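You operate a simulated robot arm through the tools that you are given. There is no shell and no other tool.

Carry out the task below with a simulated robot arm. There is one attempt and no reset: what you move stays moved.

Task
Bleed the radiator with the key, catching the water in the cup.
Fine: cup under the valve first; shut the screw once water comes; key back in its block, cup back.
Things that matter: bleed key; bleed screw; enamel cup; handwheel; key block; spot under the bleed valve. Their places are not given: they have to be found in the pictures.

It is judged by the outcome, as a careful person would: the job done as asked, and still so three seconds after it is handed in. It fails if anything else is knocked over, pushed out of place, dropped, spilled or broken.

Robot
A 7-joint arm with a two-finger parallel gripper, fixed in place. Base frame: the origin is at the foot of the arm, x ahead of it, y to its left, z up. Lengths are in m, angles in rad, forces in N, time in s.
With the tool pointing down near the work surface it reaches from about 0.26 to 0.68 m from the base axis. Its first joint turns from -1.152 to 1.152 rad. Payload 1.57 kg.
The TCP is the grasp point between the finger pads, 0.03 m short of the fingertips. In the tool frame z runs along the fingers and y along their closing line. Largest opening 0.11 m; finger width 0.024, thickness 0.012; the body of the gripper, 0.048 by 0.112 m, starts 0.078 m behind the TCP.
Orientation is that of the tool frame in the base frame, as [roll, pitch, yaw] about the fixed x, y, z axes, in that order (R = Rz(yaw) Ry(pitch) Rx(roll)). With the fingers straight down and closing along the base's y, the tool's x points along the base's -x, its y along +y and its z along -z.

Tools
- The arm moves only by the tool send_rows. Its argument "moves" is a list of rows, each a list of 3 entries, a list of its own where there are three numbers: the turn, a rotation vector about the base's x, y, z in rad, then the shift along the base's x, y, z in m, then the finger opening in m, from 0 to 0.11. In form: [[[rx, ry, rz], [x, y, z], claw], ...]. A call has 1 to 20 rows; each row is the pose to reach, as a shift and turn from the pose commanded when the call began. Rows are played at 5 a second. More than 0.05 m and 0.15 rad between two rows, or a gripper value outside its range, and nothing of the call is played. A pose out of reach is approached as far as the arm can. The call stops where the force on the tool passes 90 N (or 10 N more than at its start, if that is more) or the arm is blocked; 0.2 s more then pass. The fingers move at their own pace (about 0.108 m/s each) and stop on an object; they squeeze with about 38 N. The grip force told is the motor's: it shows also when the fingers shut on nothing. Time passes only in rows, and 0.2 s behind the last, so rows that repeat a pose let the fingers close. It gives the time, the measured TCP pose, the force on the tool (base axes), the opening and the grip force at its end, in the units of the frame above (readings bear some noise), with the torque about the TCP (base axes, N m) and any sound that the robot's microphone picked up.
- Cameras (640 x 400 px; columns grow to the right, rows downward): "scene" is fixed at [0.1395, -0.3705, 1.4235]; the picture's right is [0.95, -0.31, 0.00], its down [-0.11, -0.34, -0.93] and it looks along [0.29, 0.89, -0.36] (base axes); focal length 342 px, centre (320, 200). "wrist" rides on the gripper at [0.07, 0.016, -0.141] in the tool frame; the picture's right is [-0.23, 0.97, 0.00], its down [-0.86, -0.20, -0.48] and it looks along [-0.47, -0.11, 0.88] (tool axes); focal length 222 px, centre (320, 200).
- grab_frame(camera): a new picture of that camera. The clock stands still meanwhile.
- point_at(camera, pixels): for up to 12 pixels [column, row] of the newest picture of that camera ("zoom" is the newest enlarged one), the place [x, y, z] in the base frame of the surface seen there, good to about 0.002 m. The clock stands still meanwhile.
- enlarge(camera, box): a new picture of the part [left, top, right, bottom] of that camera's present view, enlarged. The clock stands still meanwhile.
- job_done(): hands the job in; it is judged then, once.

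Unless the task says otherwise, let go and move clear before handing in.

The tools are called after ">>>" as a command line: name --argument value ..., lists and objects as JSON in quotes. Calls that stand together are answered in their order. send_rows: Moves the arm, as the interface text tells. Its arguments: {"type":"object","properties":{"moves":{"type":"array"}},"required":["moves"]} The other tools are called the same way: grab_frame (camera) takes a picture; point_at (camera, pixels) gives the place of the surface under pixels of a picture; enlarge (camera, box) takes an enlarged picture of a part of a camera's view; job_done () hands the job in.

At the start:

```text
t: 0.0
position: [0.309, 0.1929, 1.2812]
tcp_rot: [3.141, 0.0, -3.141]
wrist_force: [0.6, 1.4, -0.2]
torque: [0.0, 0.0, 0.02]
width: 0.1099
grip_force: 0.1
```

scene: 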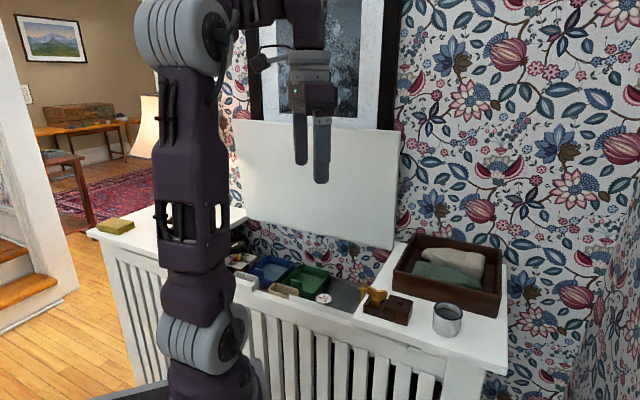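
wrist: 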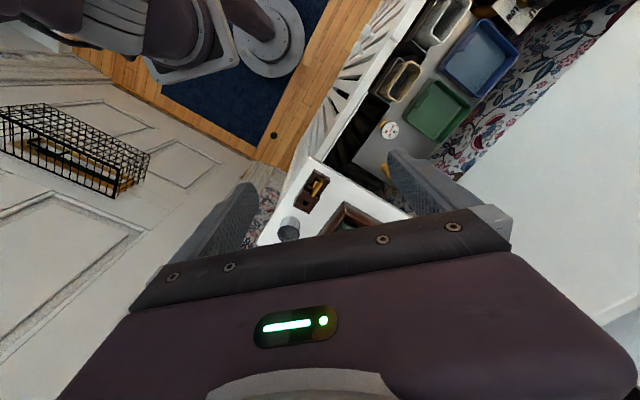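

The scene picture shows a radiator cover with an opened lid, a key block with something yellow near (375,300), and a grey cup near (447,318). I'll enlarge these areas to find the key, screw and handwheel.

>>> enlarge --camera "scene" --box '[340, 220, 520, 350]'

>>> enlarge --camera "wrist" --box '[240, 0, 560, 250]'

>>> point_at --camera "scene" --pixels '[[375, 293], [388, 310], [447, 312], [447, 330], [323, 298], [347, 295], [305, 280], [430, 250], [480, 340], [270, 270], [310, 200], [390, 280]]'

```text
3.08 times, centred on (430, 285) of scene
```

zoom: 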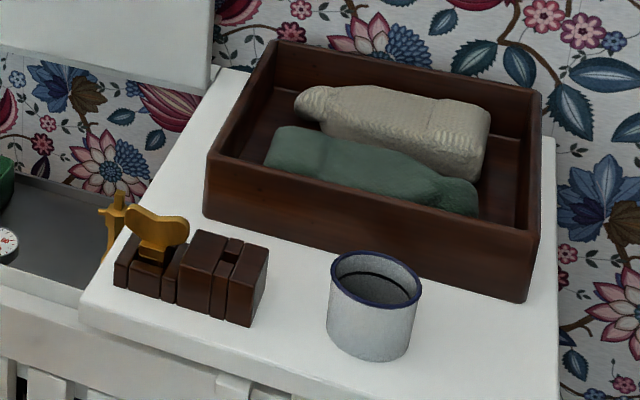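

```text
1.60 times, centred on (400, 125) of wrist
```

zoom: 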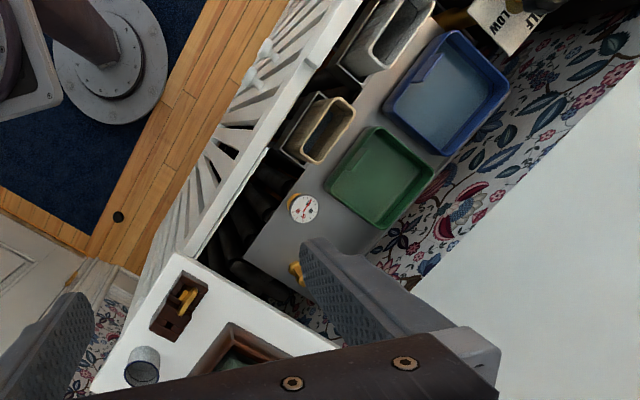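

```text
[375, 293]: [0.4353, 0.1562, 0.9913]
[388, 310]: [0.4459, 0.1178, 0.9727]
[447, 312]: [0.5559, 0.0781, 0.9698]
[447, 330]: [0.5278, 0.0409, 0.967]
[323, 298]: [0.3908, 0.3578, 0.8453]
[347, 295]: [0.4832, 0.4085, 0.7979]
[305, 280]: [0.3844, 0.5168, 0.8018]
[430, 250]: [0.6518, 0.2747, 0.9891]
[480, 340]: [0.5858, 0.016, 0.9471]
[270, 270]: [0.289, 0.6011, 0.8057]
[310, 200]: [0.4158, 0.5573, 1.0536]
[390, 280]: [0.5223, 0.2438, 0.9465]
```

The brass piece at about (366,297) behind the key block might be the valve, and the white dial at (323,298) may be the handwheel. I'll zoom in further on both.

>>> enlarge --camera "scene" --box '[350, 270, 414, 330]'

>>> enlarge --camera "scene" --box '[220, 220, 380, 320]'

>>> enlarge --camera "wrist" --box '[340, 80, 440, 200]'

>>> point_at --camera "wrist" --pixels '[[385, 170], [384, 165], [390, 130], [370, 150], [345, 165], [316, 185], [318, 190], [310, 203], [289, 228], [440, 105], [400, 80], [384, 176]]'

```text
6.67 times, centred on (382, 300) of scene
```

zoom: 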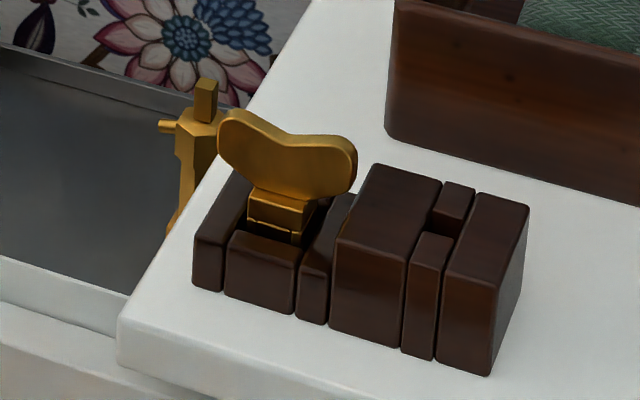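

```text
4.00 times, centred on (300, 270) of scene
```

zoom: 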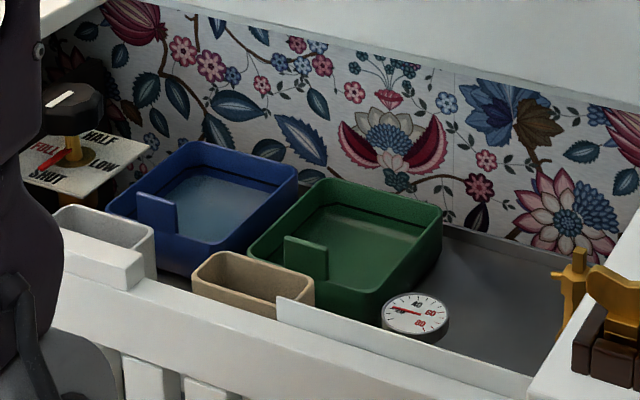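

```text
3.33 times, centred on (390, 140) of wrist
```

zoom: 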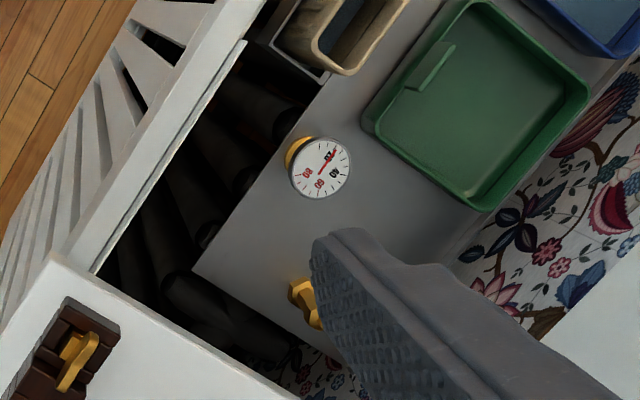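

```text
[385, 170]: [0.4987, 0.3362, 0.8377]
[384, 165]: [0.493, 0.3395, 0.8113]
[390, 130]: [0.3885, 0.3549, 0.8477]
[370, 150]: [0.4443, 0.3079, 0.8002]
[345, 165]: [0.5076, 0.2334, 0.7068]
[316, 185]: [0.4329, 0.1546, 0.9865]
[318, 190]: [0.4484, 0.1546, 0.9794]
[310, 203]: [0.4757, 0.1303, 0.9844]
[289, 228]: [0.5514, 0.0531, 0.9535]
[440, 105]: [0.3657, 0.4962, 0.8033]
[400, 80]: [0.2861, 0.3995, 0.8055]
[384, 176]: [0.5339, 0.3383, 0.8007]
```

The zooms show the brass valve at (0.50, 0.336) with a square spindle on top and a spout to the left, plus a handwheel with a FULL/HALF/LOW/SHUT plate at the far left. I'll move the arm over for a closer wrist view of the valve.

>>> send_rows --moves '[[[0, 0, 0], [0.02, 0.02, 0.0], 0.11], [[0, 0, 0], [0.045, 0.04, 0.0], 0.11], [[0, 0, 0], [0.07, 0.06, -0.02], 0.11], [[0, 0, 0], [0.09, 0.08, -0.04], 0.11], [[0, 0, 0], [0.1, 0.1, -0.06], 0.11], [[0, 0, 0], [0.1, 0.1, -0.06], 0.11]]'

>>> grab_frame --camera "wrist"

>>> grab_frame --camera "scene"

```text
t: 1.4
position: [0.408, 0.2908, 1.2204]
tcp_rot: [3.141, 0.0, 3.141]
wrist_force: [0.3, -0.5, -0.1]
torque: [-0.02, 0.0, -0.02]
width: 0.1102
grip_force: 0.1
```

```text
taken
```

wrist: 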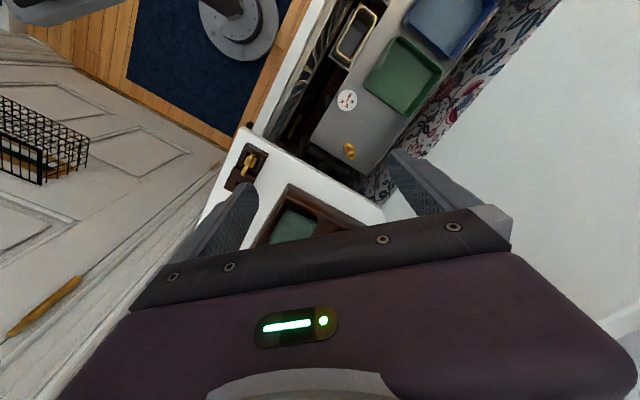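

```text
taken
```

scene: 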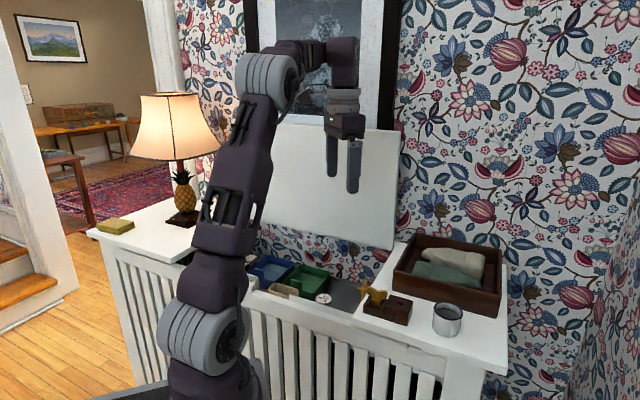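

The valve is now visible at (348,150) in the wrist view and the block and key at (248,165). I'll enlarge both and locate points on them.

>>> enlarge --camera "wrist" --box '[310, 110, 390, 185]'

>>> point_at --camera "zoom" --pixels '[[320, 340], [300, 300], [330, 370], [260, 330], [290, 370], [400, 300], [200, 300], [300, 420]]'

>>> enlarge --camera "wrist" --box '[215, 130, 285, 200]'

>>> enlarge --camera "wrist" --box '[260, 0, 520, 190]'

>>> enlarge --camera "scene" --box '[220, 220, 340, 310]'

```text
5.33 times, centred on (350, 148) of wrist
```

zoom: 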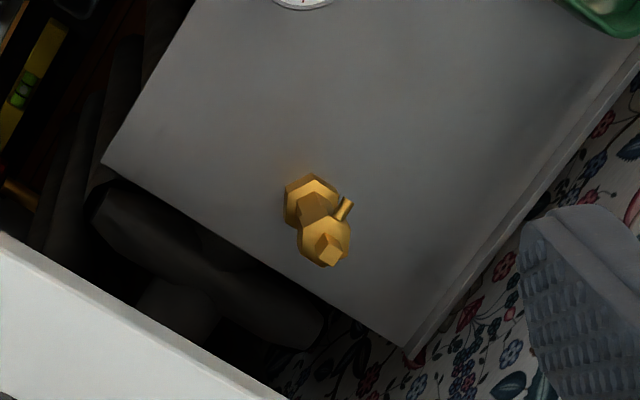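

```text
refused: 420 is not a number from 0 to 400
```

```text
5.71 times, centred on (250, 165) of wrist
```

zoom: 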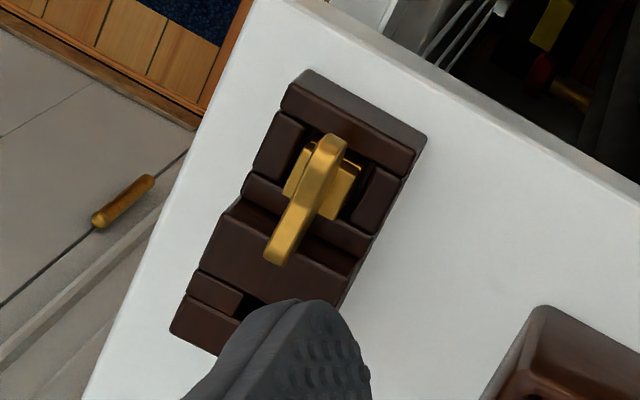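

```text
2.11 times, centred on (390, 95) of wrist
```

zoom: 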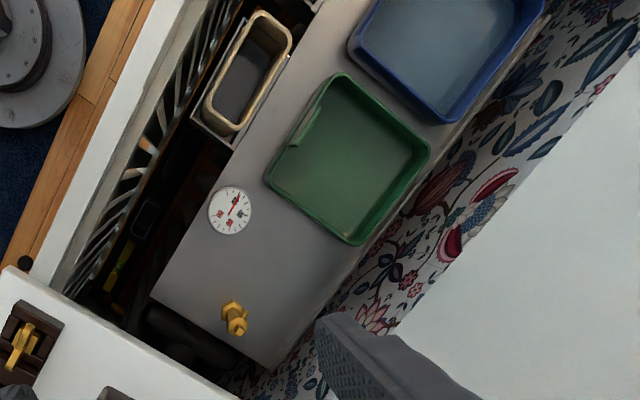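

```text
4.44 times, centred on (280, 265) of scene
```

zoom: 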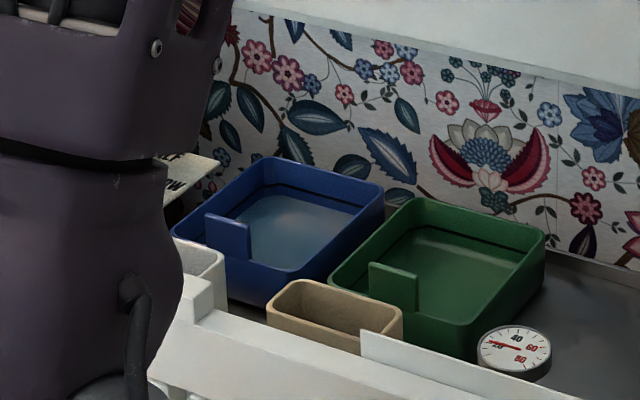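

The valve shows a hex base, a body with a square top, and a spout pointing to about -x,+y. I'll take point measurements from an enlarged view.

>>> enlarge --camera "wrist" --box '[334, 136, 366, 160]'

>>> enlarge --camera "scene" --box '[362, 278, 382, 306]'

```text
16.00 times, centred on (350, 148) of wrist
```

zoom: 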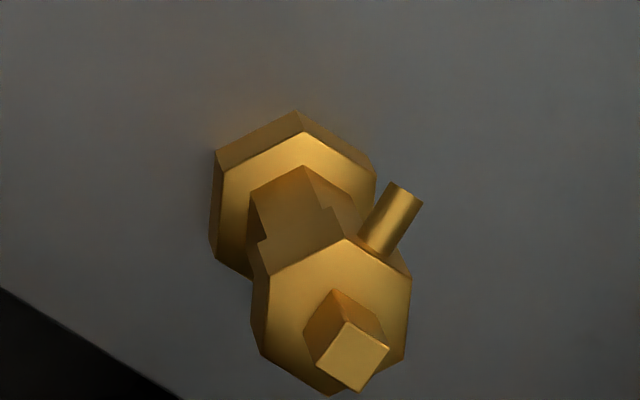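

```text
14.29 times, centred on (372, 292) of scene
```

zoom: 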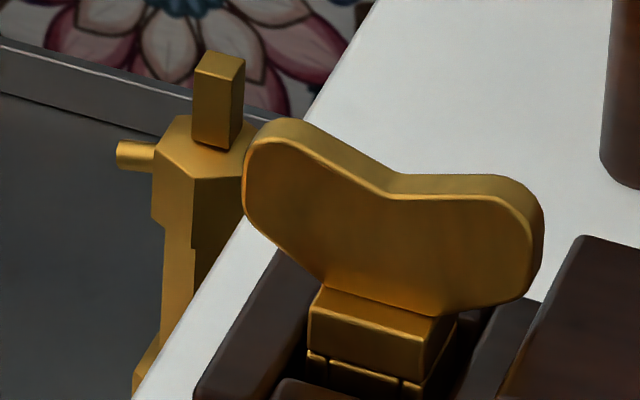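

The spindle top is at zoom (220,60), the spout tip at (125,155), and the key wing and collar are in clear view. I'll measure these points.

>>> point_at --camera "zoom" --pixels '[[220, 60], [212, 100], [238, 100], [122, 154], [148, 157], [180, 130], [175, 300], [160, 380], [270, 125], [515, 190], [380, 230], [370, 330]]'

>>> point_at --camera "wrist" --pixels '[[351, 153], [350, 151], [354, 147], [352, 150], [348, 142], [347, 137], [380, 150], [395, 100], [320, 150], [347, 100], [355, 30], [405, 70]]'

```text
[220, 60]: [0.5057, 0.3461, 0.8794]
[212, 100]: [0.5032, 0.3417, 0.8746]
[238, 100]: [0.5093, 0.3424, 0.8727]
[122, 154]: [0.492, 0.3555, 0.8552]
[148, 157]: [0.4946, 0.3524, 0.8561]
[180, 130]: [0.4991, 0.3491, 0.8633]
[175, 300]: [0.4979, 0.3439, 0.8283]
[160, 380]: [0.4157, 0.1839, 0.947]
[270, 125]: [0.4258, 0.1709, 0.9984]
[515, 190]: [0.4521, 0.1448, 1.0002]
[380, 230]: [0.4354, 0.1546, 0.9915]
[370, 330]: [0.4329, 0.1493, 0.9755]
```

```text
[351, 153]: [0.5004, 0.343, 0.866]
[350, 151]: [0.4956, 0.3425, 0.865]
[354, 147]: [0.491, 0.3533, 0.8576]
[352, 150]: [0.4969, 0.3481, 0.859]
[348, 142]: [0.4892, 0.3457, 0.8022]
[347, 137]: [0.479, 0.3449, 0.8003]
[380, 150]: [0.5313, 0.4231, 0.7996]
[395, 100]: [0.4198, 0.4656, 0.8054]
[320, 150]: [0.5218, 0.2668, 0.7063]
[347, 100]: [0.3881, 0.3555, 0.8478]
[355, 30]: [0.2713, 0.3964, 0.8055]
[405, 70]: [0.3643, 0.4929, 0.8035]
```

Now I'll measure the cup, and get finer points on the valve from the wrist view.

>>> enlarge --camera "wrist" --box '[330, 135, 370, 160]'

>>> point_at --camera "zoom" --pixels '[[350, 355], [330, 318], [345, 325], [372, 348], [407, 192], [378, 235], [375, 270], [275, 290], [400, 350], [235, 190], [360, 160], [295, 120]]'

>>> enlarge --camera "scene" --box '[425, 295, 473, 341]'

```text
16.00 times, centred on (350, 148) of wrist
```

zoom: 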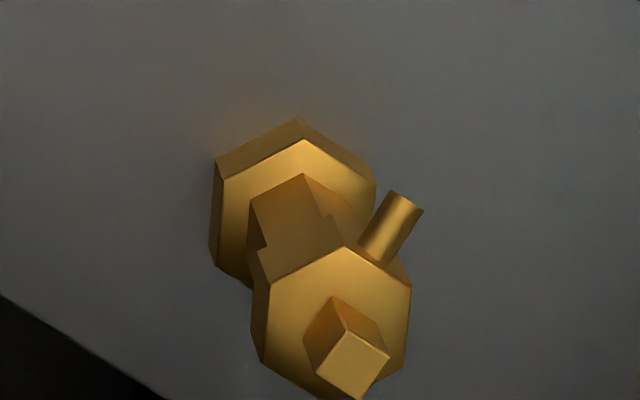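

```text
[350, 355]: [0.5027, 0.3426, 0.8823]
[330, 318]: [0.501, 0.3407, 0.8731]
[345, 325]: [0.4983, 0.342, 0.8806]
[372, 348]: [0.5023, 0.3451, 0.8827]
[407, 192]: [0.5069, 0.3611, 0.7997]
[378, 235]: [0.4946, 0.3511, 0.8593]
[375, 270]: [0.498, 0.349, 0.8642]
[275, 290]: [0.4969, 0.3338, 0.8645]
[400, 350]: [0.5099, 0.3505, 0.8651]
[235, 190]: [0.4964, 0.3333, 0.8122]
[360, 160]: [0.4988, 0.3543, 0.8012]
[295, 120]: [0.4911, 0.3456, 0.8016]
```

```text
8.70 times, centred on (449, 318) of scene
```

zoom: 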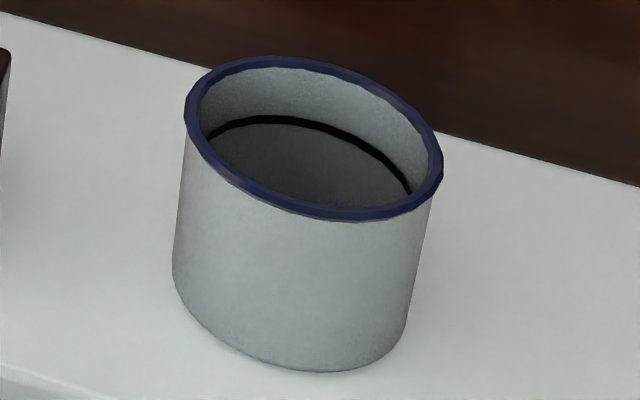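

The cup has a blue rim and no handle. I'll measure the rim, base and inner floor.

>>> point_at --camera "zoom" --pixels '[[190, 120], [438, 170], [300, 62], [330, 213], [300, 180], [300, 300], [310, 368], [178, 290], [405, 330], [220, 160], [300, 130], [520, 330]]'

>>> enlarge --camera "scene" --box '[357, 280, 417, 328]'

```text
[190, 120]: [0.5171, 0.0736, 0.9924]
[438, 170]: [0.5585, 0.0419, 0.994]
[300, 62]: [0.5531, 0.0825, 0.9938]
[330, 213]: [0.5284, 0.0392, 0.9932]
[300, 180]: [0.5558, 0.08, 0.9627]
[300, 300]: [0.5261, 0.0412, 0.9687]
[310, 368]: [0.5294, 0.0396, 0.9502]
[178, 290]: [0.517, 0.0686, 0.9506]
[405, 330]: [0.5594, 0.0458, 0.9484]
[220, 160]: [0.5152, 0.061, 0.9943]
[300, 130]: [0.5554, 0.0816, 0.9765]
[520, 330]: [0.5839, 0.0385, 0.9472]
```

```text
8.33 times, centred on (387, 304) of scene
```

zoom: 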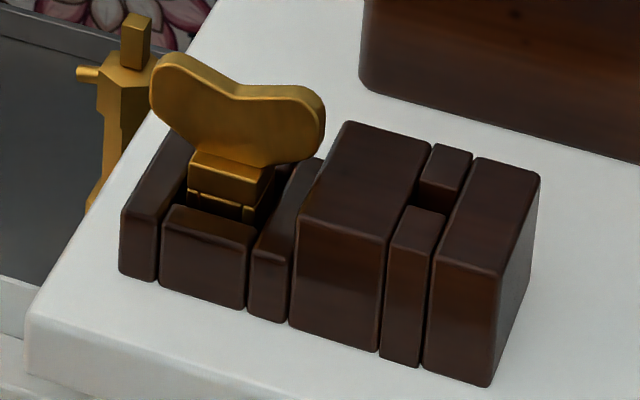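

The cup is about 0.047 tall and 0.051 across, centred near (0.540, 0.060), and the furniture is turned about 45°. I'll measure the key block and the edge of the counter next.

>>> point_at --camera "zoom" --pixels '[[185, 210], [145, 175], [225, 225], [290, 190], [380, 150], [510, 190], [175, 70], [310, 100], [225, 170], [262, 185], [150, 260], [460, 360]]'

>>> point_at --camera "wrist" --pixels '[[335, 181], [300, 163], [280, 151], [365, 198], [311, 145], [330, 112], [375, 176], [345, 90], [357, 100], [347, 108], [398, 115], [370, 80]]'

>>> enlarge --camera "wrist" --box '[220, 130, 280, 190]'

```text
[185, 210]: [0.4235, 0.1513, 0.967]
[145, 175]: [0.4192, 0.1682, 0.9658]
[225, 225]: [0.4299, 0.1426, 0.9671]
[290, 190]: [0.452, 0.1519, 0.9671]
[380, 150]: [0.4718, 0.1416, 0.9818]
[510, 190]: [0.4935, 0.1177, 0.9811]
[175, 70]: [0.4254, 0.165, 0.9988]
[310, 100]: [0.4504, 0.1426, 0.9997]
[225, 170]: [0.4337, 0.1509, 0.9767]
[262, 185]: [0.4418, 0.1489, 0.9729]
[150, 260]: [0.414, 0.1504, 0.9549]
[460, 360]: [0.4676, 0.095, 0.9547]
```

```text
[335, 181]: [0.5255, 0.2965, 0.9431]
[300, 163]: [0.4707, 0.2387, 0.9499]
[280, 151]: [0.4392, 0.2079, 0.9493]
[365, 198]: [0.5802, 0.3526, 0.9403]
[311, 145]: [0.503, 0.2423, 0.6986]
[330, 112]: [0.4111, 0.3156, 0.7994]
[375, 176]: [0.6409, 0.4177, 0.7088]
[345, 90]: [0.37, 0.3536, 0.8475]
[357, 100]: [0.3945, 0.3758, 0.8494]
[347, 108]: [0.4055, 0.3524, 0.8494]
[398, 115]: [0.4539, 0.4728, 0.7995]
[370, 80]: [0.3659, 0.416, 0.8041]
```

```text
6.67 times, centred on (250, 160) of wrist
```

zoom: 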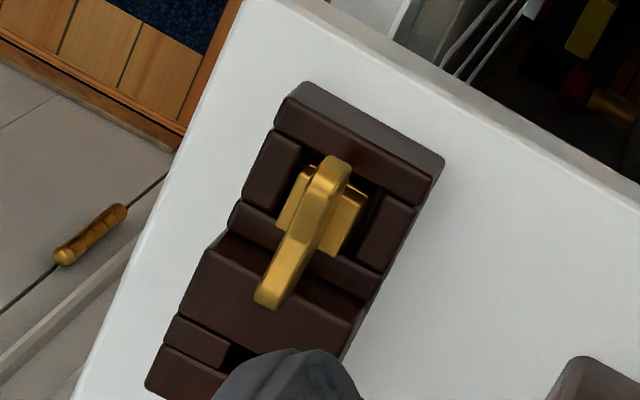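

The counter edge runs along x−y≈0.23, so it is about 0.048 m to the right of the valve. The wing of the key is centred near (0.439, 0.157) with its top at z≈0.9995. I'll turn the tool by −45° and go above the cup.

>>> send_rows --moves '[[[0, 0, -0.1], [0.015, -0.03, 0.0], 0.09], [[0, 0, -0.2], [0.03, -0.06, 0.0], 0.09], [[0, 0, -0.3], [0.045, -0.09, 0.0], 0.09], [[0, 0, -0.4], [0.06, -0.12, 0.0], 0.09], [[0, 0, -0.5], [0.08, -0.15, -0.02], 0.09], [[0, 0, -0.6], [0.1, -0.18, -0.04], 0.09], [[0, 0, -0.7], [0.115, -0.21, -0.06], 0.09], [[0, 0, -0.785], [0.13, -0.232, -0.09], 0.09], [[0, 0, -0.785], [0.13, -0.232, -0.11], 0.09], [[0, 0, -0.785], [0.13, -0.232, -0.11], 0.09]]'

>>> grab_frame --camera "wrist"

>>> grab_frame --camera "scene"

```text
t: 3.6
position: [0.537, 0.0608, 1.1116]
tcp_rot: [3.141, 0.001, 2.357]
wrist_force: [-0.3, 0.1, 0.1]
torque: [0.01, 0.01, 0.0]
width: 0.0899
grip_force: 0.0
```

```text
taken
```

wrist: 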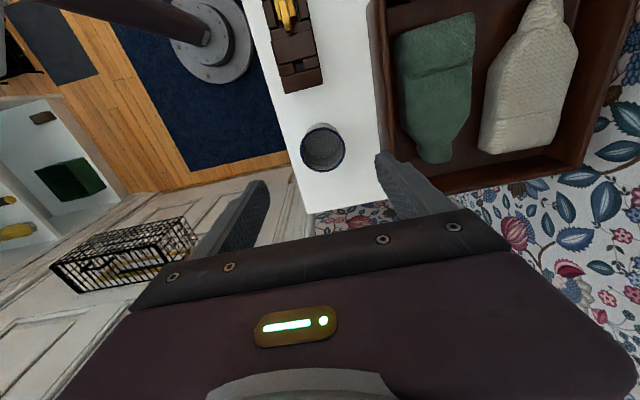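

```text
taken
```

scene: 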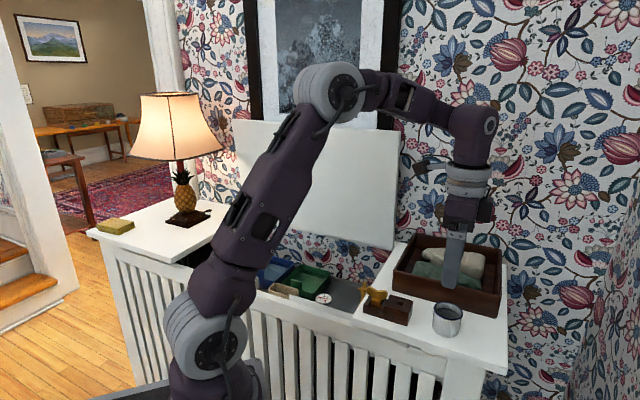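

The cup appears at (322,148) in the wrist view, beside the tray box, whose wall is at column 385. I'll measure the cup rim and the box wall to check finger clearance.

>>> enlarge --camera "wrist" --box '[282, 108, 402, 183]'

>>> point_at --camera "wrist" --pixels '[[302, 147], [344, 147], [323, 124], [322, 171], [308, 128], [338, 166], [310, 166], [338, 130], [376, 130], [372, 165], [322, 150], [383, 100]]'

```text
5.33 times, centred on (342, 146) of wrist
```

zoom: 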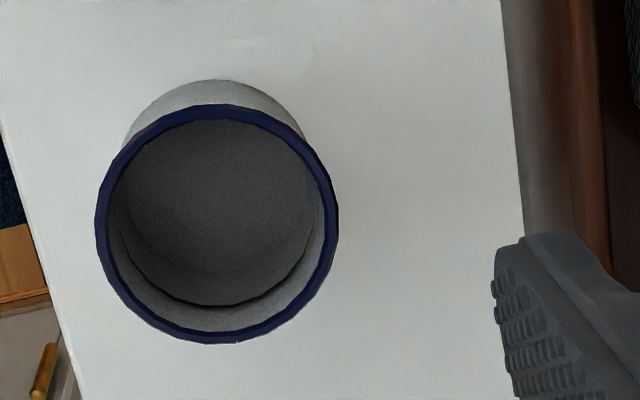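

```text
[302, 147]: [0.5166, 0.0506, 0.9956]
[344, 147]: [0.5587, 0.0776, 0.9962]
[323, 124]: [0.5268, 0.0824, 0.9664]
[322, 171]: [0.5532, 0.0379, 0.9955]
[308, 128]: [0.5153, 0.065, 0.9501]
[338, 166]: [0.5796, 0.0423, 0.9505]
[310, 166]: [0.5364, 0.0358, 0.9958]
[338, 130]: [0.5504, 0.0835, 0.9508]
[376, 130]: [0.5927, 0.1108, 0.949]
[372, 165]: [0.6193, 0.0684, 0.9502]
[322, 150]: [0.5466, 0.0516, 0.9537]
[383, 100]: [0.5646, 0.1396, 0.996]
```

The cup centre fits to about (0.540, 0.060), and the box wall is roughly 0.05 m behind it, so fingers opened to 0.078 will clear. I'll descend and close on the cup.

>>> send_rows --moves '[[[0, 0, 0], [0.002, -0.001, -0.03], 0.078], [[0, 0, 0], [0.002, -0.001, -0.06], 0.078], [[0, 0, 0], [0.002, -0.001, -0.09], 0.078], [[0, 0, 0], [0.002, -0.001, -0.11], 0.078], [[0, 0, 0], [0.002, -0.001, -0.126], 0.078], [[0, 0, 0], [0.002, -0.001, -0.126], 0.078]]'

>>> enlarge --camera "scene" --box '[400, 230, 520, 350]'

>>> grab_frame --camera "wrist"

```text
t: 5.0
position: [0.5392, 0.0592, 0.9866]
tcp_rot: [-3.141, 0.0, 2.36]
wrist_force: [0.3, 0.3, -0.3]
torque: [0.0, 0.02, 0.0]
width: 0.0781
grip_force: 0.1
```

```text
3.33 times, centred on (460, 290) of scene
```

zoom: 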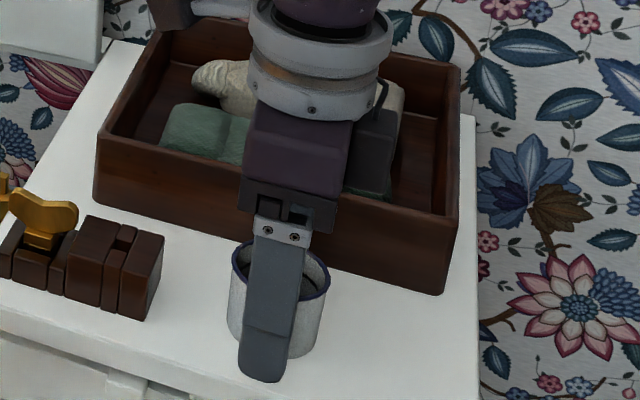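

```text
taken
```

wrist: 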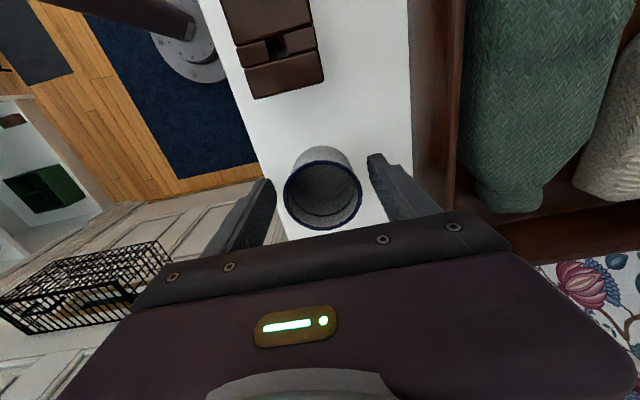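

The fingers straddle the cup at (322,188) in the wrist view with similar gaps on each side. I'll close the grip and lift a little.

>>> send_rows --moves '[[[0, 0, 0], [0, 0, 0], 0.06], [[0, 0, 0], [0, 0, 0], 0.045], [[0, 0, 0], [0, 0, 0], 0.045], [[0, 0, 0], [0, 0, 0], 0.045]]'

>>> enlarge --camera "scene" --box '[400, 230, 520, 350]'

```text
t: 6.0
position: [0.5393, 0.0596, 0.9851]
tcp_rot: [3.141, 0.0, 2.358]
wrist_force: [0.2, 0.6, -0.6]
torque: [0.01, -0.02, -0.02]
width: 0.0488
grip_force: 37.9
```

```text
3.33 times, centred on (460, 290) of scene
```

zoom: 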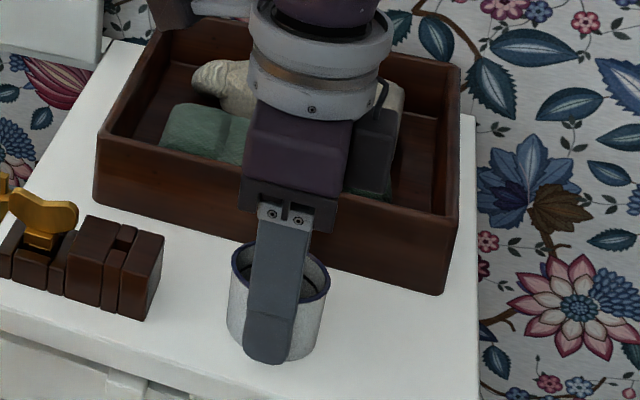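

The grip closed at 0.0488 with 38 N, so the cup is held. I'll lift it and carry it high over to above the spot beside the valve.

>>> send_rows --moves '[[[0, 0, 0], [0, 0, 0.02], 0.045], [[0, 0, 0], [0, 0, 0.05], 0.045], [[0, 0, 0], [0, 0, 0.085], 0.045], [[0, 0, 0], [0, 0, 0.12], 0.045], [[0, 0, 0], [-0.005, 0.03, 0.13], 0.045], [[0, 0, 0], [-0.015, 0.07, 0.13], 0.045], [[0, 0, 0], [-0.025, 0.11, 0.13], 0.045], [[0, 0, 0], [-0.035, 0.15, 0.13], 0.045], [[0, 0, 0], [-0.045, 0.19, 0.13], 0.045], [[0, 0, 0], [-0.055, 0.23, 0.13], 0.045], [[0, 0, 0], [-0.06, 0.265, 0.13], 0.045], [[0, 0, 0], [-0.065, 0.295, 0.13], 0.045], [[0, 0, 0], [-0.067, 0.312, 0.13], 0.045], [[0, 0, 0], [-0.067, 0.312, 0.13], 0.045]]'

>>> grab_frame --camera "wrist"

>>> grab_frame --camera "scene"

```text
t: 9.0
position: [0.4743, 0.3706, 1.1154]
tcp_rot: [3.14, 0.001, 2.358]
wrist_force: [-0.3, 0.5, -0.9]
torque: [0.0, 0.03, -0.01]
width: 0.0488
grip_force: 37.8
```

```text
taken
```

wrist: 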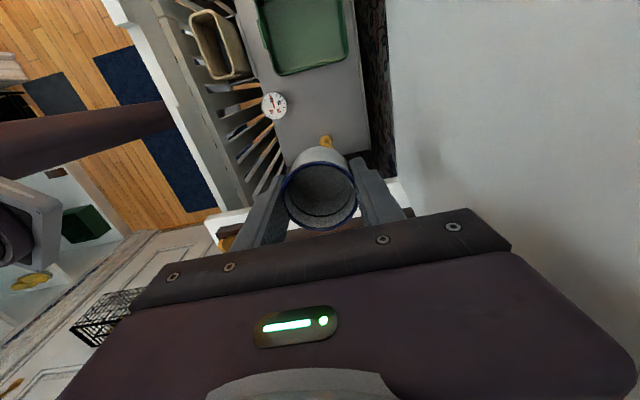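

```text
taken
```

scene: 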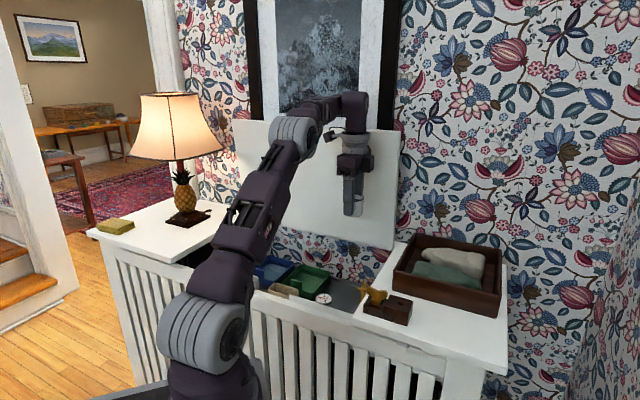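

The cup is held above the tray and the valve shows at (326,141) in the wrist view. I'll zoom in on the valve for better spout coordinates, and check the lid panel's distance.

>>> enlarge --camera "wrist" --box '[308, 130, 340, 150]'

>>> point_at --camera "scene" --pixels '[[390, 240], [300, 215], [385, 140], [245, 190], [330, 231], [420, 200]]'

>>> enlarge --camera "scene" --box '[352, 275, 384, 310]'

```text
16.00 times, centred on (324, 140) of wrist
```

zoom: 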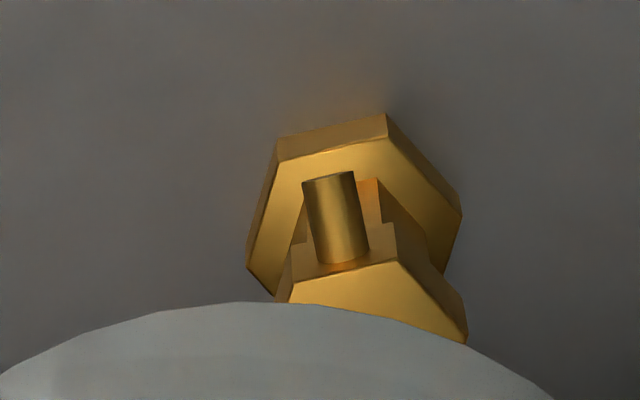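

```text
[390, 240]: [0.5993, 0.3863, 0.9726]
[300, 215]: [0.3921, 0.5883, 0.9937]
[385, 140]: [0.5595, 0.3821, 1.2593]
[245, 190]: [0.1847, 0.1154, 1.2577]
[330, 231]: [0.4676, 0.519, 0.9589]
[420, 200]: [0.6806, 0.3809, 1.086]
```

```text
11.43 times, centred on (368, 292) of scene
```

zoom: 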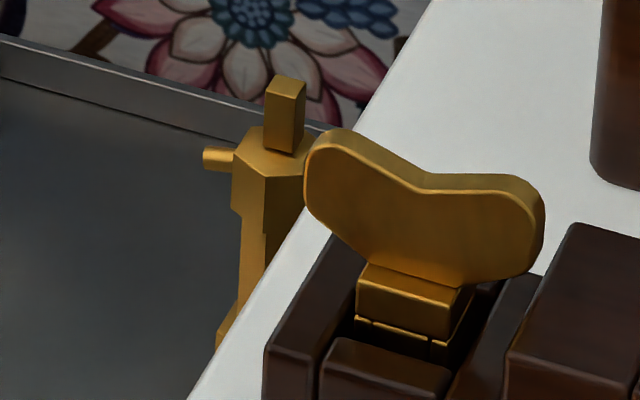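

I'll take the spout points from this scene zoom, where the tip is at about (208,157).

>>> point_at --camera "zoom" --pixels '[[206, 160], [215, 158], [228, 160], [240, 165], [268, 185], [245, 135], [320, 130], [285, 85], [275, 120], [297, 120], [240, 300], [222, 335]]'

>>> enlarge --camera "wrist" --box '[308, 130, 340, 150]'

>>> point_at --camera "zoom" --pixels '[[330, 185], [340, 210], [350, 250], [295, 285], [395, 262], [460, 335], [290, 160], [385, 140], [265, 265], [380, 125], [285, 145], [310, 190]]'

```text
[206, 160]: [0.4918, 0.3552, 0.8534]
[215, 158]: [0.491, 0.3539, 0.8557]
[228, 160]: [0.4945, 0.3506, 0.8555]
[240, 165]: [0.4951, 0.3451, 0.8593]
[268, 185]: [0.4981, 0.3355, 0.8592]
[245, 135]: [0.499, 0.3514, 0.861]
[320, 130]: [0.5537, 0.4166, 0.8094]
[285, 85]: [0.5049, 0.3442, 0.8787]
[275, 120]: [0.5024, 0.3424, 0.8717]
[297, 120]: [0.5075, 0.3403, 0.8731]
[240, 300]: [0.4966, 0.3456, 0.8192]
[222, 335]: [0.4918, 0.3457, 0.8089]
```

```text
16.00 times, centred on (324, 140) of wrist
```

zoom: 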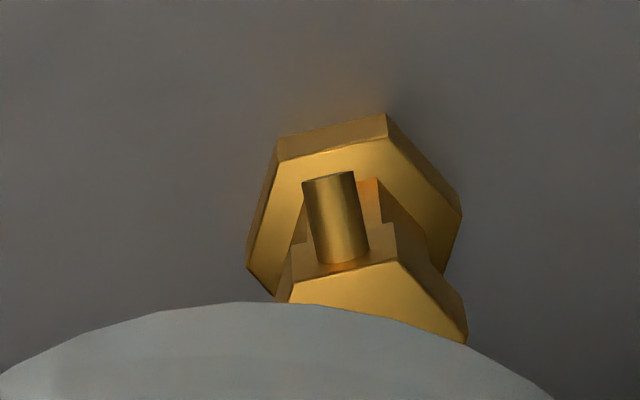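

```text
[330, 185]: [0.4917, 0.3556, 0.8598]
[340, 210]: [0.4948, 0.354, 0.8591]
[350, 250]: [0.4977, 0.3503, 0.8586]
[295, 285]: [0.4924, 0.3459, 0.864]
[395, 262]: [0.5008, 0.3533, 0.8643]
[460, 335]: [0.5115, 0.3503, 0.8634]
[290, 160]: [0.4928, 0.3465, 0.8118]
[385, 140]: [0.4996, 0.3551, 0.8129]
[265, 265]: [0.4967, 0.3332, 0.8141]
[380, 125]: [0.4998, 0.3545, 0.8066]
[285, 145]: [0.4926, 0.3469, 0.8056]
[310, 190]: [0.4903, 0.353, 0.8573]
```

The spout tip is at about (0.490, 0.356) with its underside at z≈0.853, against a rim height of about 0.847. So I have to lower the cup further out and then slide it under the spout. I'll lower it at the offset position, stopping short of the tray.

>>> send_rows --moves '[[[0, 0, 0], [-0.008, 0.0095, -0.02], 0.045], [[0, 0, 0], [-0.008, 0.0095, -0.06], 0.045], [[0, 0, 0], [-0.008, 0.0095, -0.1], 0.045], [[0, 0, 0], [-0.008, 0.0095, -0.14], 0.045], [[0, 0, 0], [-0.008, 0.0095, -0.18], 0.045], [[0, 0, 0], [-0.008, 0.0095, -0.21], 0.045], [[0, 0, 0], [-0.008, 0.0095, -0.235], 0.045], [[0, 0, 0], [-0.008, 0.0095, -0.235], 0.045]]'

>>> grab_frame --camera "wrist"

>>> grab_frame --camera "scene"

```text
t: 10.8
position: [0.4656, 0.3817, 0.8803]
tcp_rot: [3.142, 0.0, 2.358]
wrist_force: [0.8, -0.6, -0.6]
torque: [0.01, -0.01, 0.04]
width: 0.0485
grip_force: 37.9
```

```text
taken
```

wrist: 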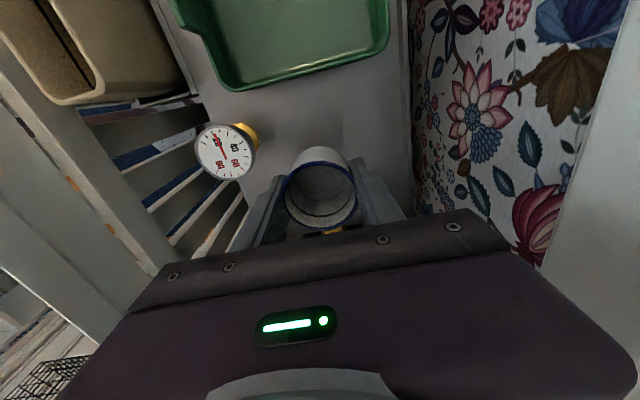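

```text
taken
```

scene: 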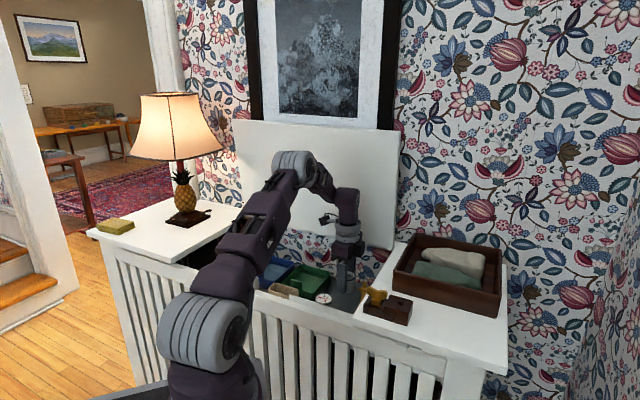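

The cup is left of the valve with its bottom at about z 0.843, and nothing has touched. I'll lower it to just above the tray and check from the scene camera.

>>> send_rows --moves '[[[0, 0, 0], [0, -0.001, -0.015], 0.045], [[0, 0, 0], [0, -0.001, -0.03], 0.045], [[0, 0, 0], [0, -0.001, -0.0395], 0.045], [[0, 0, 0], [0, -0.001, -0.0395], 0.045], [[0, 0, 0], [0, -0.001, -0.0395], 0.045]]'

>>> enlarge --camera "scene" --box '[320, 250, 400, 310]'

>>> grab_frame --camera "wrist"

```text
t: 12.0
position: [0.4649, 0.3786, 0.8418]
tcp_rot: [-3.141, 0.001, 2.358]
wrist_force: [0.2, -0.1, -0.9]
torque: [-0.03, -0.02, 0.0]
width: 0.0486
grip_force: 38.4
```

```text
6.67 times, centred on (360, 280) of scene
```

zoom: 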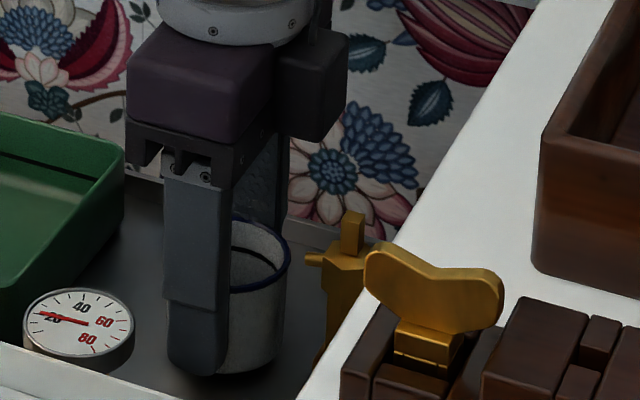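

```text
taken
```

wrist: 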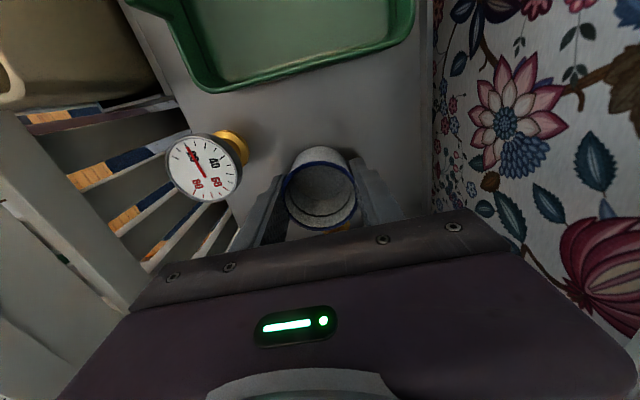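

The cup is beside the spout (zoom rim near (288,262), spout tip near (307,258)) with room above the tray. I'll measure both in this same picture before sliding.

>>> point_at --camera "zoom" --pixels '[[288, 262], [275, 240], [265, 285], [308, 260], [318, 260], [250, 340], [260, 372], [300, 330], [280, 300], [285, 250]]'

>>> point_at --camera "wrist" --pixels '[[287, 190], [320, 161], [355, 190], [340, 227], [346, 231], [325, 215]]'

```text
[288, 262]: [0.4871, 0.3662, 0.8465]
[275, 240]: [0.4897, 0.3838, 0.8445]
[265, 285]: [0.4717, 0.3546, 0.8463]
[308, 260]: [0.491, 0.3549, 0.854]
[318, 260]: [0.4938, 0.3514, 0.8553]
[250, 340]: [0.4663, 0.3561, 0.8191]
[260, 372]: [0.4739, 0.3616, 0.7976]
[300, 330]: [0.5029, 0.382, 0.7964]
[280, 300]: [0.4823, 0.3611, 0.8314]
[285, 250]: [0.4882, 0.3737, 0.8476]
```

```text
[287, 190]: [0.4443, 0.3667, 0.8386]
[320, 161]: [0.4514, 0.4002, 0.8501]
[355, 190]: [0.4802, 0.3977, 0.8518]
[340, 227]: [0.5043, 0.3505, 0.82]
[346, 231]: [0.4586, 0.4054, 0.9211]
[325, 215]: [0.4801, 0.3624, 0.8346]
```

The cup rim is at z≈0.849 and the spout's underside at about 0.853. I'll lower another 2 mm, feel for contact, then slide about 7 mm of the 14 mm toward the valve.

>>> send_rows --moves '[[[0, 0, 0], [0, 0, -0.001], 0.045], [[0, 0, 0], [0, 0, -0.002], 0.045], [[0, 0, 0], [0, 0, -0.002], 0.045]]'

>>> send_rows --moves '[[[0, 0, 0], [0.0025, -0.0025, 0], 0.045], [[0, 0, 0], [0.005, -0.0047, 0], 0.045], [[0, 0, 0], [0.005, -0.0047, 0], 0.045]]'

>>> enlarge --camera "scene" --box '[330, 265, 390, 310]'

```text
t: 12.8
position: [0.4652, 0.3794, 0.8402]
tcp_rot: [3.14, -0.002, 2.358]
wrist_force: [0.0, 0.0, -1.0]
torque: [-0.01, 0.01, -0.02]
width: 0.0489
grip_force: 38.0
```

```text
t: 13.6
position: [0.4704, 0.3747, 0.8403]
tcp_rot: [3.141, -0.001, 2.359]
wrist_force: [0.9, 1.1, -1.4]
torque: [0.0, 0.0, 0.01]
width: 0.0486
grip_force: 37.6
```

```text
8.89 times, centred on (360, 288) of scene
```

zoom: 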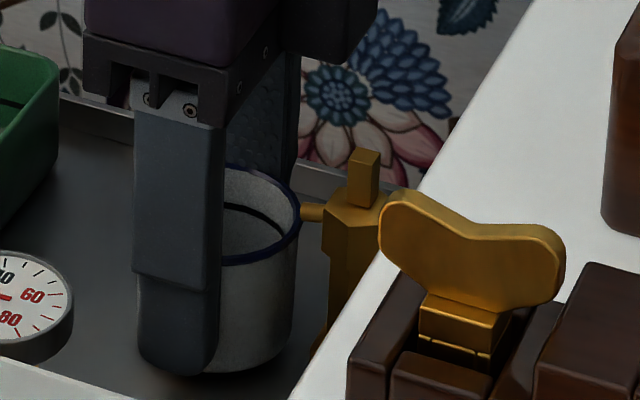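

The spout tip at (302,212) is at the cup rim with no contact force. I'll lower 1 mm more and finish sliding under the spout.

>>> send_rows --moves '[[[0, 0, 0], [0, 0, -0.001], 0.045], [[0, 0, 0], [0.002, -0.002, -0.001], 0.045], [[0, 0, 0], [0.004, -0.0035, -0.001], 0.045], [[0, 0, 0], [0.006, -0.005, -0.001], 0.045], [[0, 0, 0], [0.006, -0.005, -0.001], 0.045]]'

>>> enlarge --camera "scene" --box '[330, 265, 390, 310]'

>>> enlarge --camera "wrist" --box '[270, 140, 390, 240]'

```text
t: 14.8
position: [0.4761, 0.3705, 0.8401]
tcp_rot: [-3.14, 0.0, 2.357]
wrist_force: [0.4, -0.3, 0.0]
torque: [-0.01, -0.02, -0.01]
width: 0.0486
grip_force: 37.9
```

```text
8.89 times, centred on (360, 288) of scene
```

zoom: 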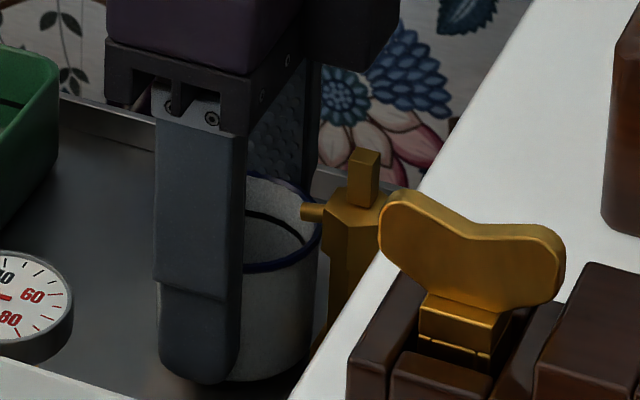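

```text
4.00 times, centred on (330, 190) of wrist
```

zoom: 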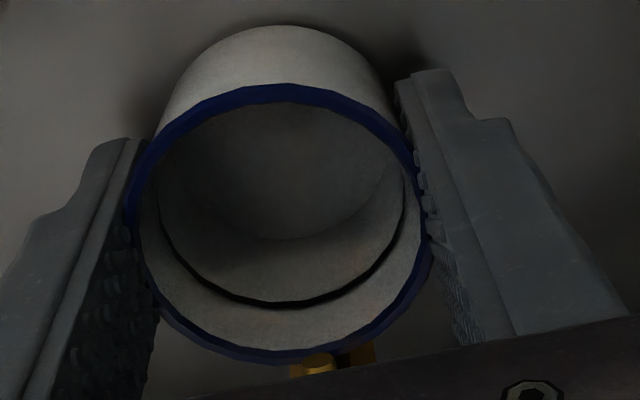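

The spout tip now overhangs the rim, but only by a little. I'll move about 1 mm closer, lower to tray contact, and look again.

>>> send_rows --moves '[[[0, 0, 0], [0.0009, -0.0009, -0.0005], 0.045], [[0, 0, 0], [0.0009, -0.0009, -0.0015], 0.045], [[0, 0, 0], [0.0009, -0.0009, -0.0025], 0.045], [[0, 0, 0], [0.0009, -0.0009, -0.0025], 0.045]]'

>>> enlarge --camera "scene" --box '[345, 275, 385, 305]'

```text
t: 15.8
position: [0.4761, 0.3702, 0.837]
tcp_rot: [3.141, 0.0, 2.358]
wrist_force: [-0.7, -0.5, 6.9]
torque: [-0.06, 0.08, -0.02]
width: 0.0488
grip_force: 37.7
```

```text
13.33 times, centred on (365, 290) of scene
```

zoom: 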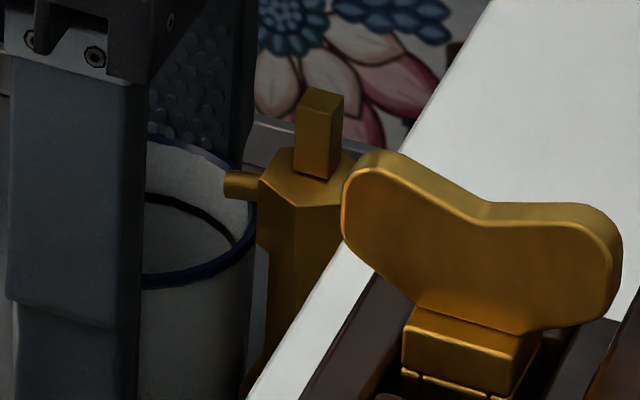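

The tray is pushing back with 6.9 N, so the cup is down. I'll measure the rim against the spout tip before letting go.

>>> point_at --camera "zoom" --pixels '[[240, 250], [252, 225], [218, 160], [225, 185], [230, 197], [245, 185], [247, 300], [200, 280], [160, 142], [180, 170]]'

>>> grab_frame --camera "wrist"

```text
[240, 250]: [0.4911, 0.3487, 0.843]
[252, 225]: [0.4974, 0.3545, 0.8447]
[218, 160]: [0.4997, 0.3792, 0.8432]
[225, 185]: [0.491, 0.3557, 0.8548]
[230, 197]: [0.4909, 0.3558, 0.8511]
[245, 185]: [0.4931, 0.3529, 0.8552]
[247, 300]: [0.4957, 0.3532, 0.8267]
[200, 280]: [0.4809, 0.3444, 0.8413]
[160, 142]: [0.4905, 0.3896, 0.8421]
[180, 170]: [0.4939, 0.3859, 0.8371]
```

```text
taken
```

wrist: 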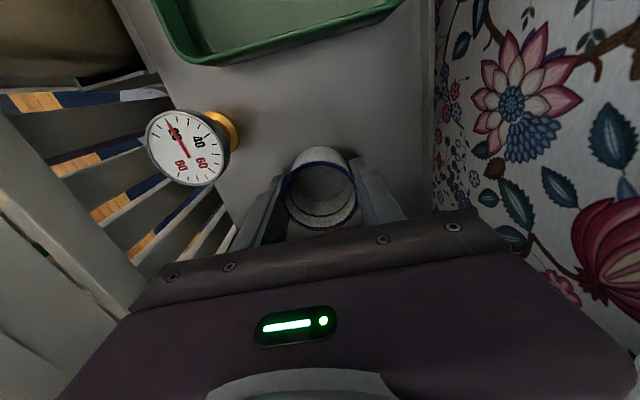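

The rim reaches x−y to R≈0.101, while the spout tip is at R≈0.0955, so the tip is about 3 mm inside the cup. I'll let go gently and rise straight up.

>>> send_rows --moves '[[[0, 0, 0], [0, 0, 0.0015], 0.045], [[0, 0, 0], [0, 0, 0.0015], 0.055], [[0, 0, 0], [0, 0, 0.0015], 0.068], [[0, 0, 0], [0, 0, 0.0015], 0.068], [[0, 0, 0], [0, 0, 0.02], 0.068], [[0, 0, 0], [0, 0, 0.06], 0.068], [[0, 0, 0], [0, 0, 0.1], 0.068], [[0, 0, 0], [0, 0, 0.14], 0.068], [[0, 0, 0], [0, 0, 0.18], 0.068], [[0, 0, 0], [0, 0, 0.22], 0.068], [[0, 0, 0], [0, 0, 0.26], 0.068], [[0, 0, 0], [0, 0, 0.28], 0.068]]'

>>> grab_frame --camera "wrist"

>>> enlarge --camera "scene" --box '[330, 265, 390, 310]'

```text
t: 18.4
position: [0.477, 0.3705, 1.1175]
tcp_rot: [-3.141, 0.001, 2.358]
wrist_force: [-1.0, -0.6, 1.0]
torque: [0.0, 0.03, 0.01]
width: 0.0681
grip_force: 0.0
```

```text
taken
```

wrist: 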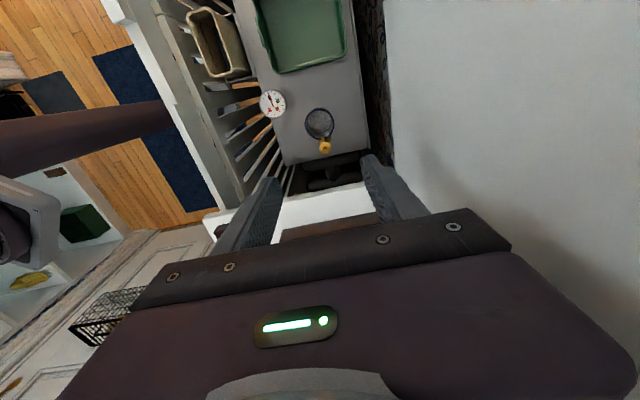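

```text
8.89 times, centred on (360, 288) of scene
```

zoom: 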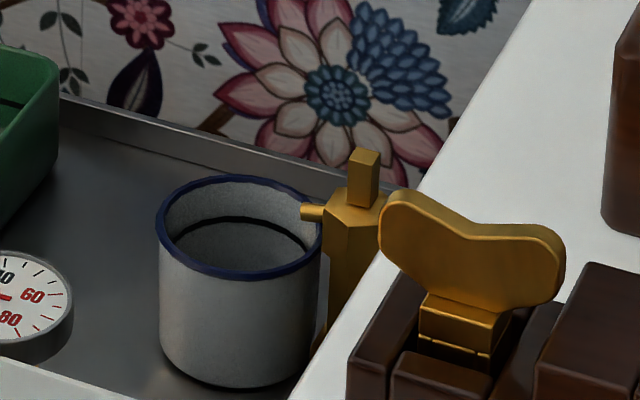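

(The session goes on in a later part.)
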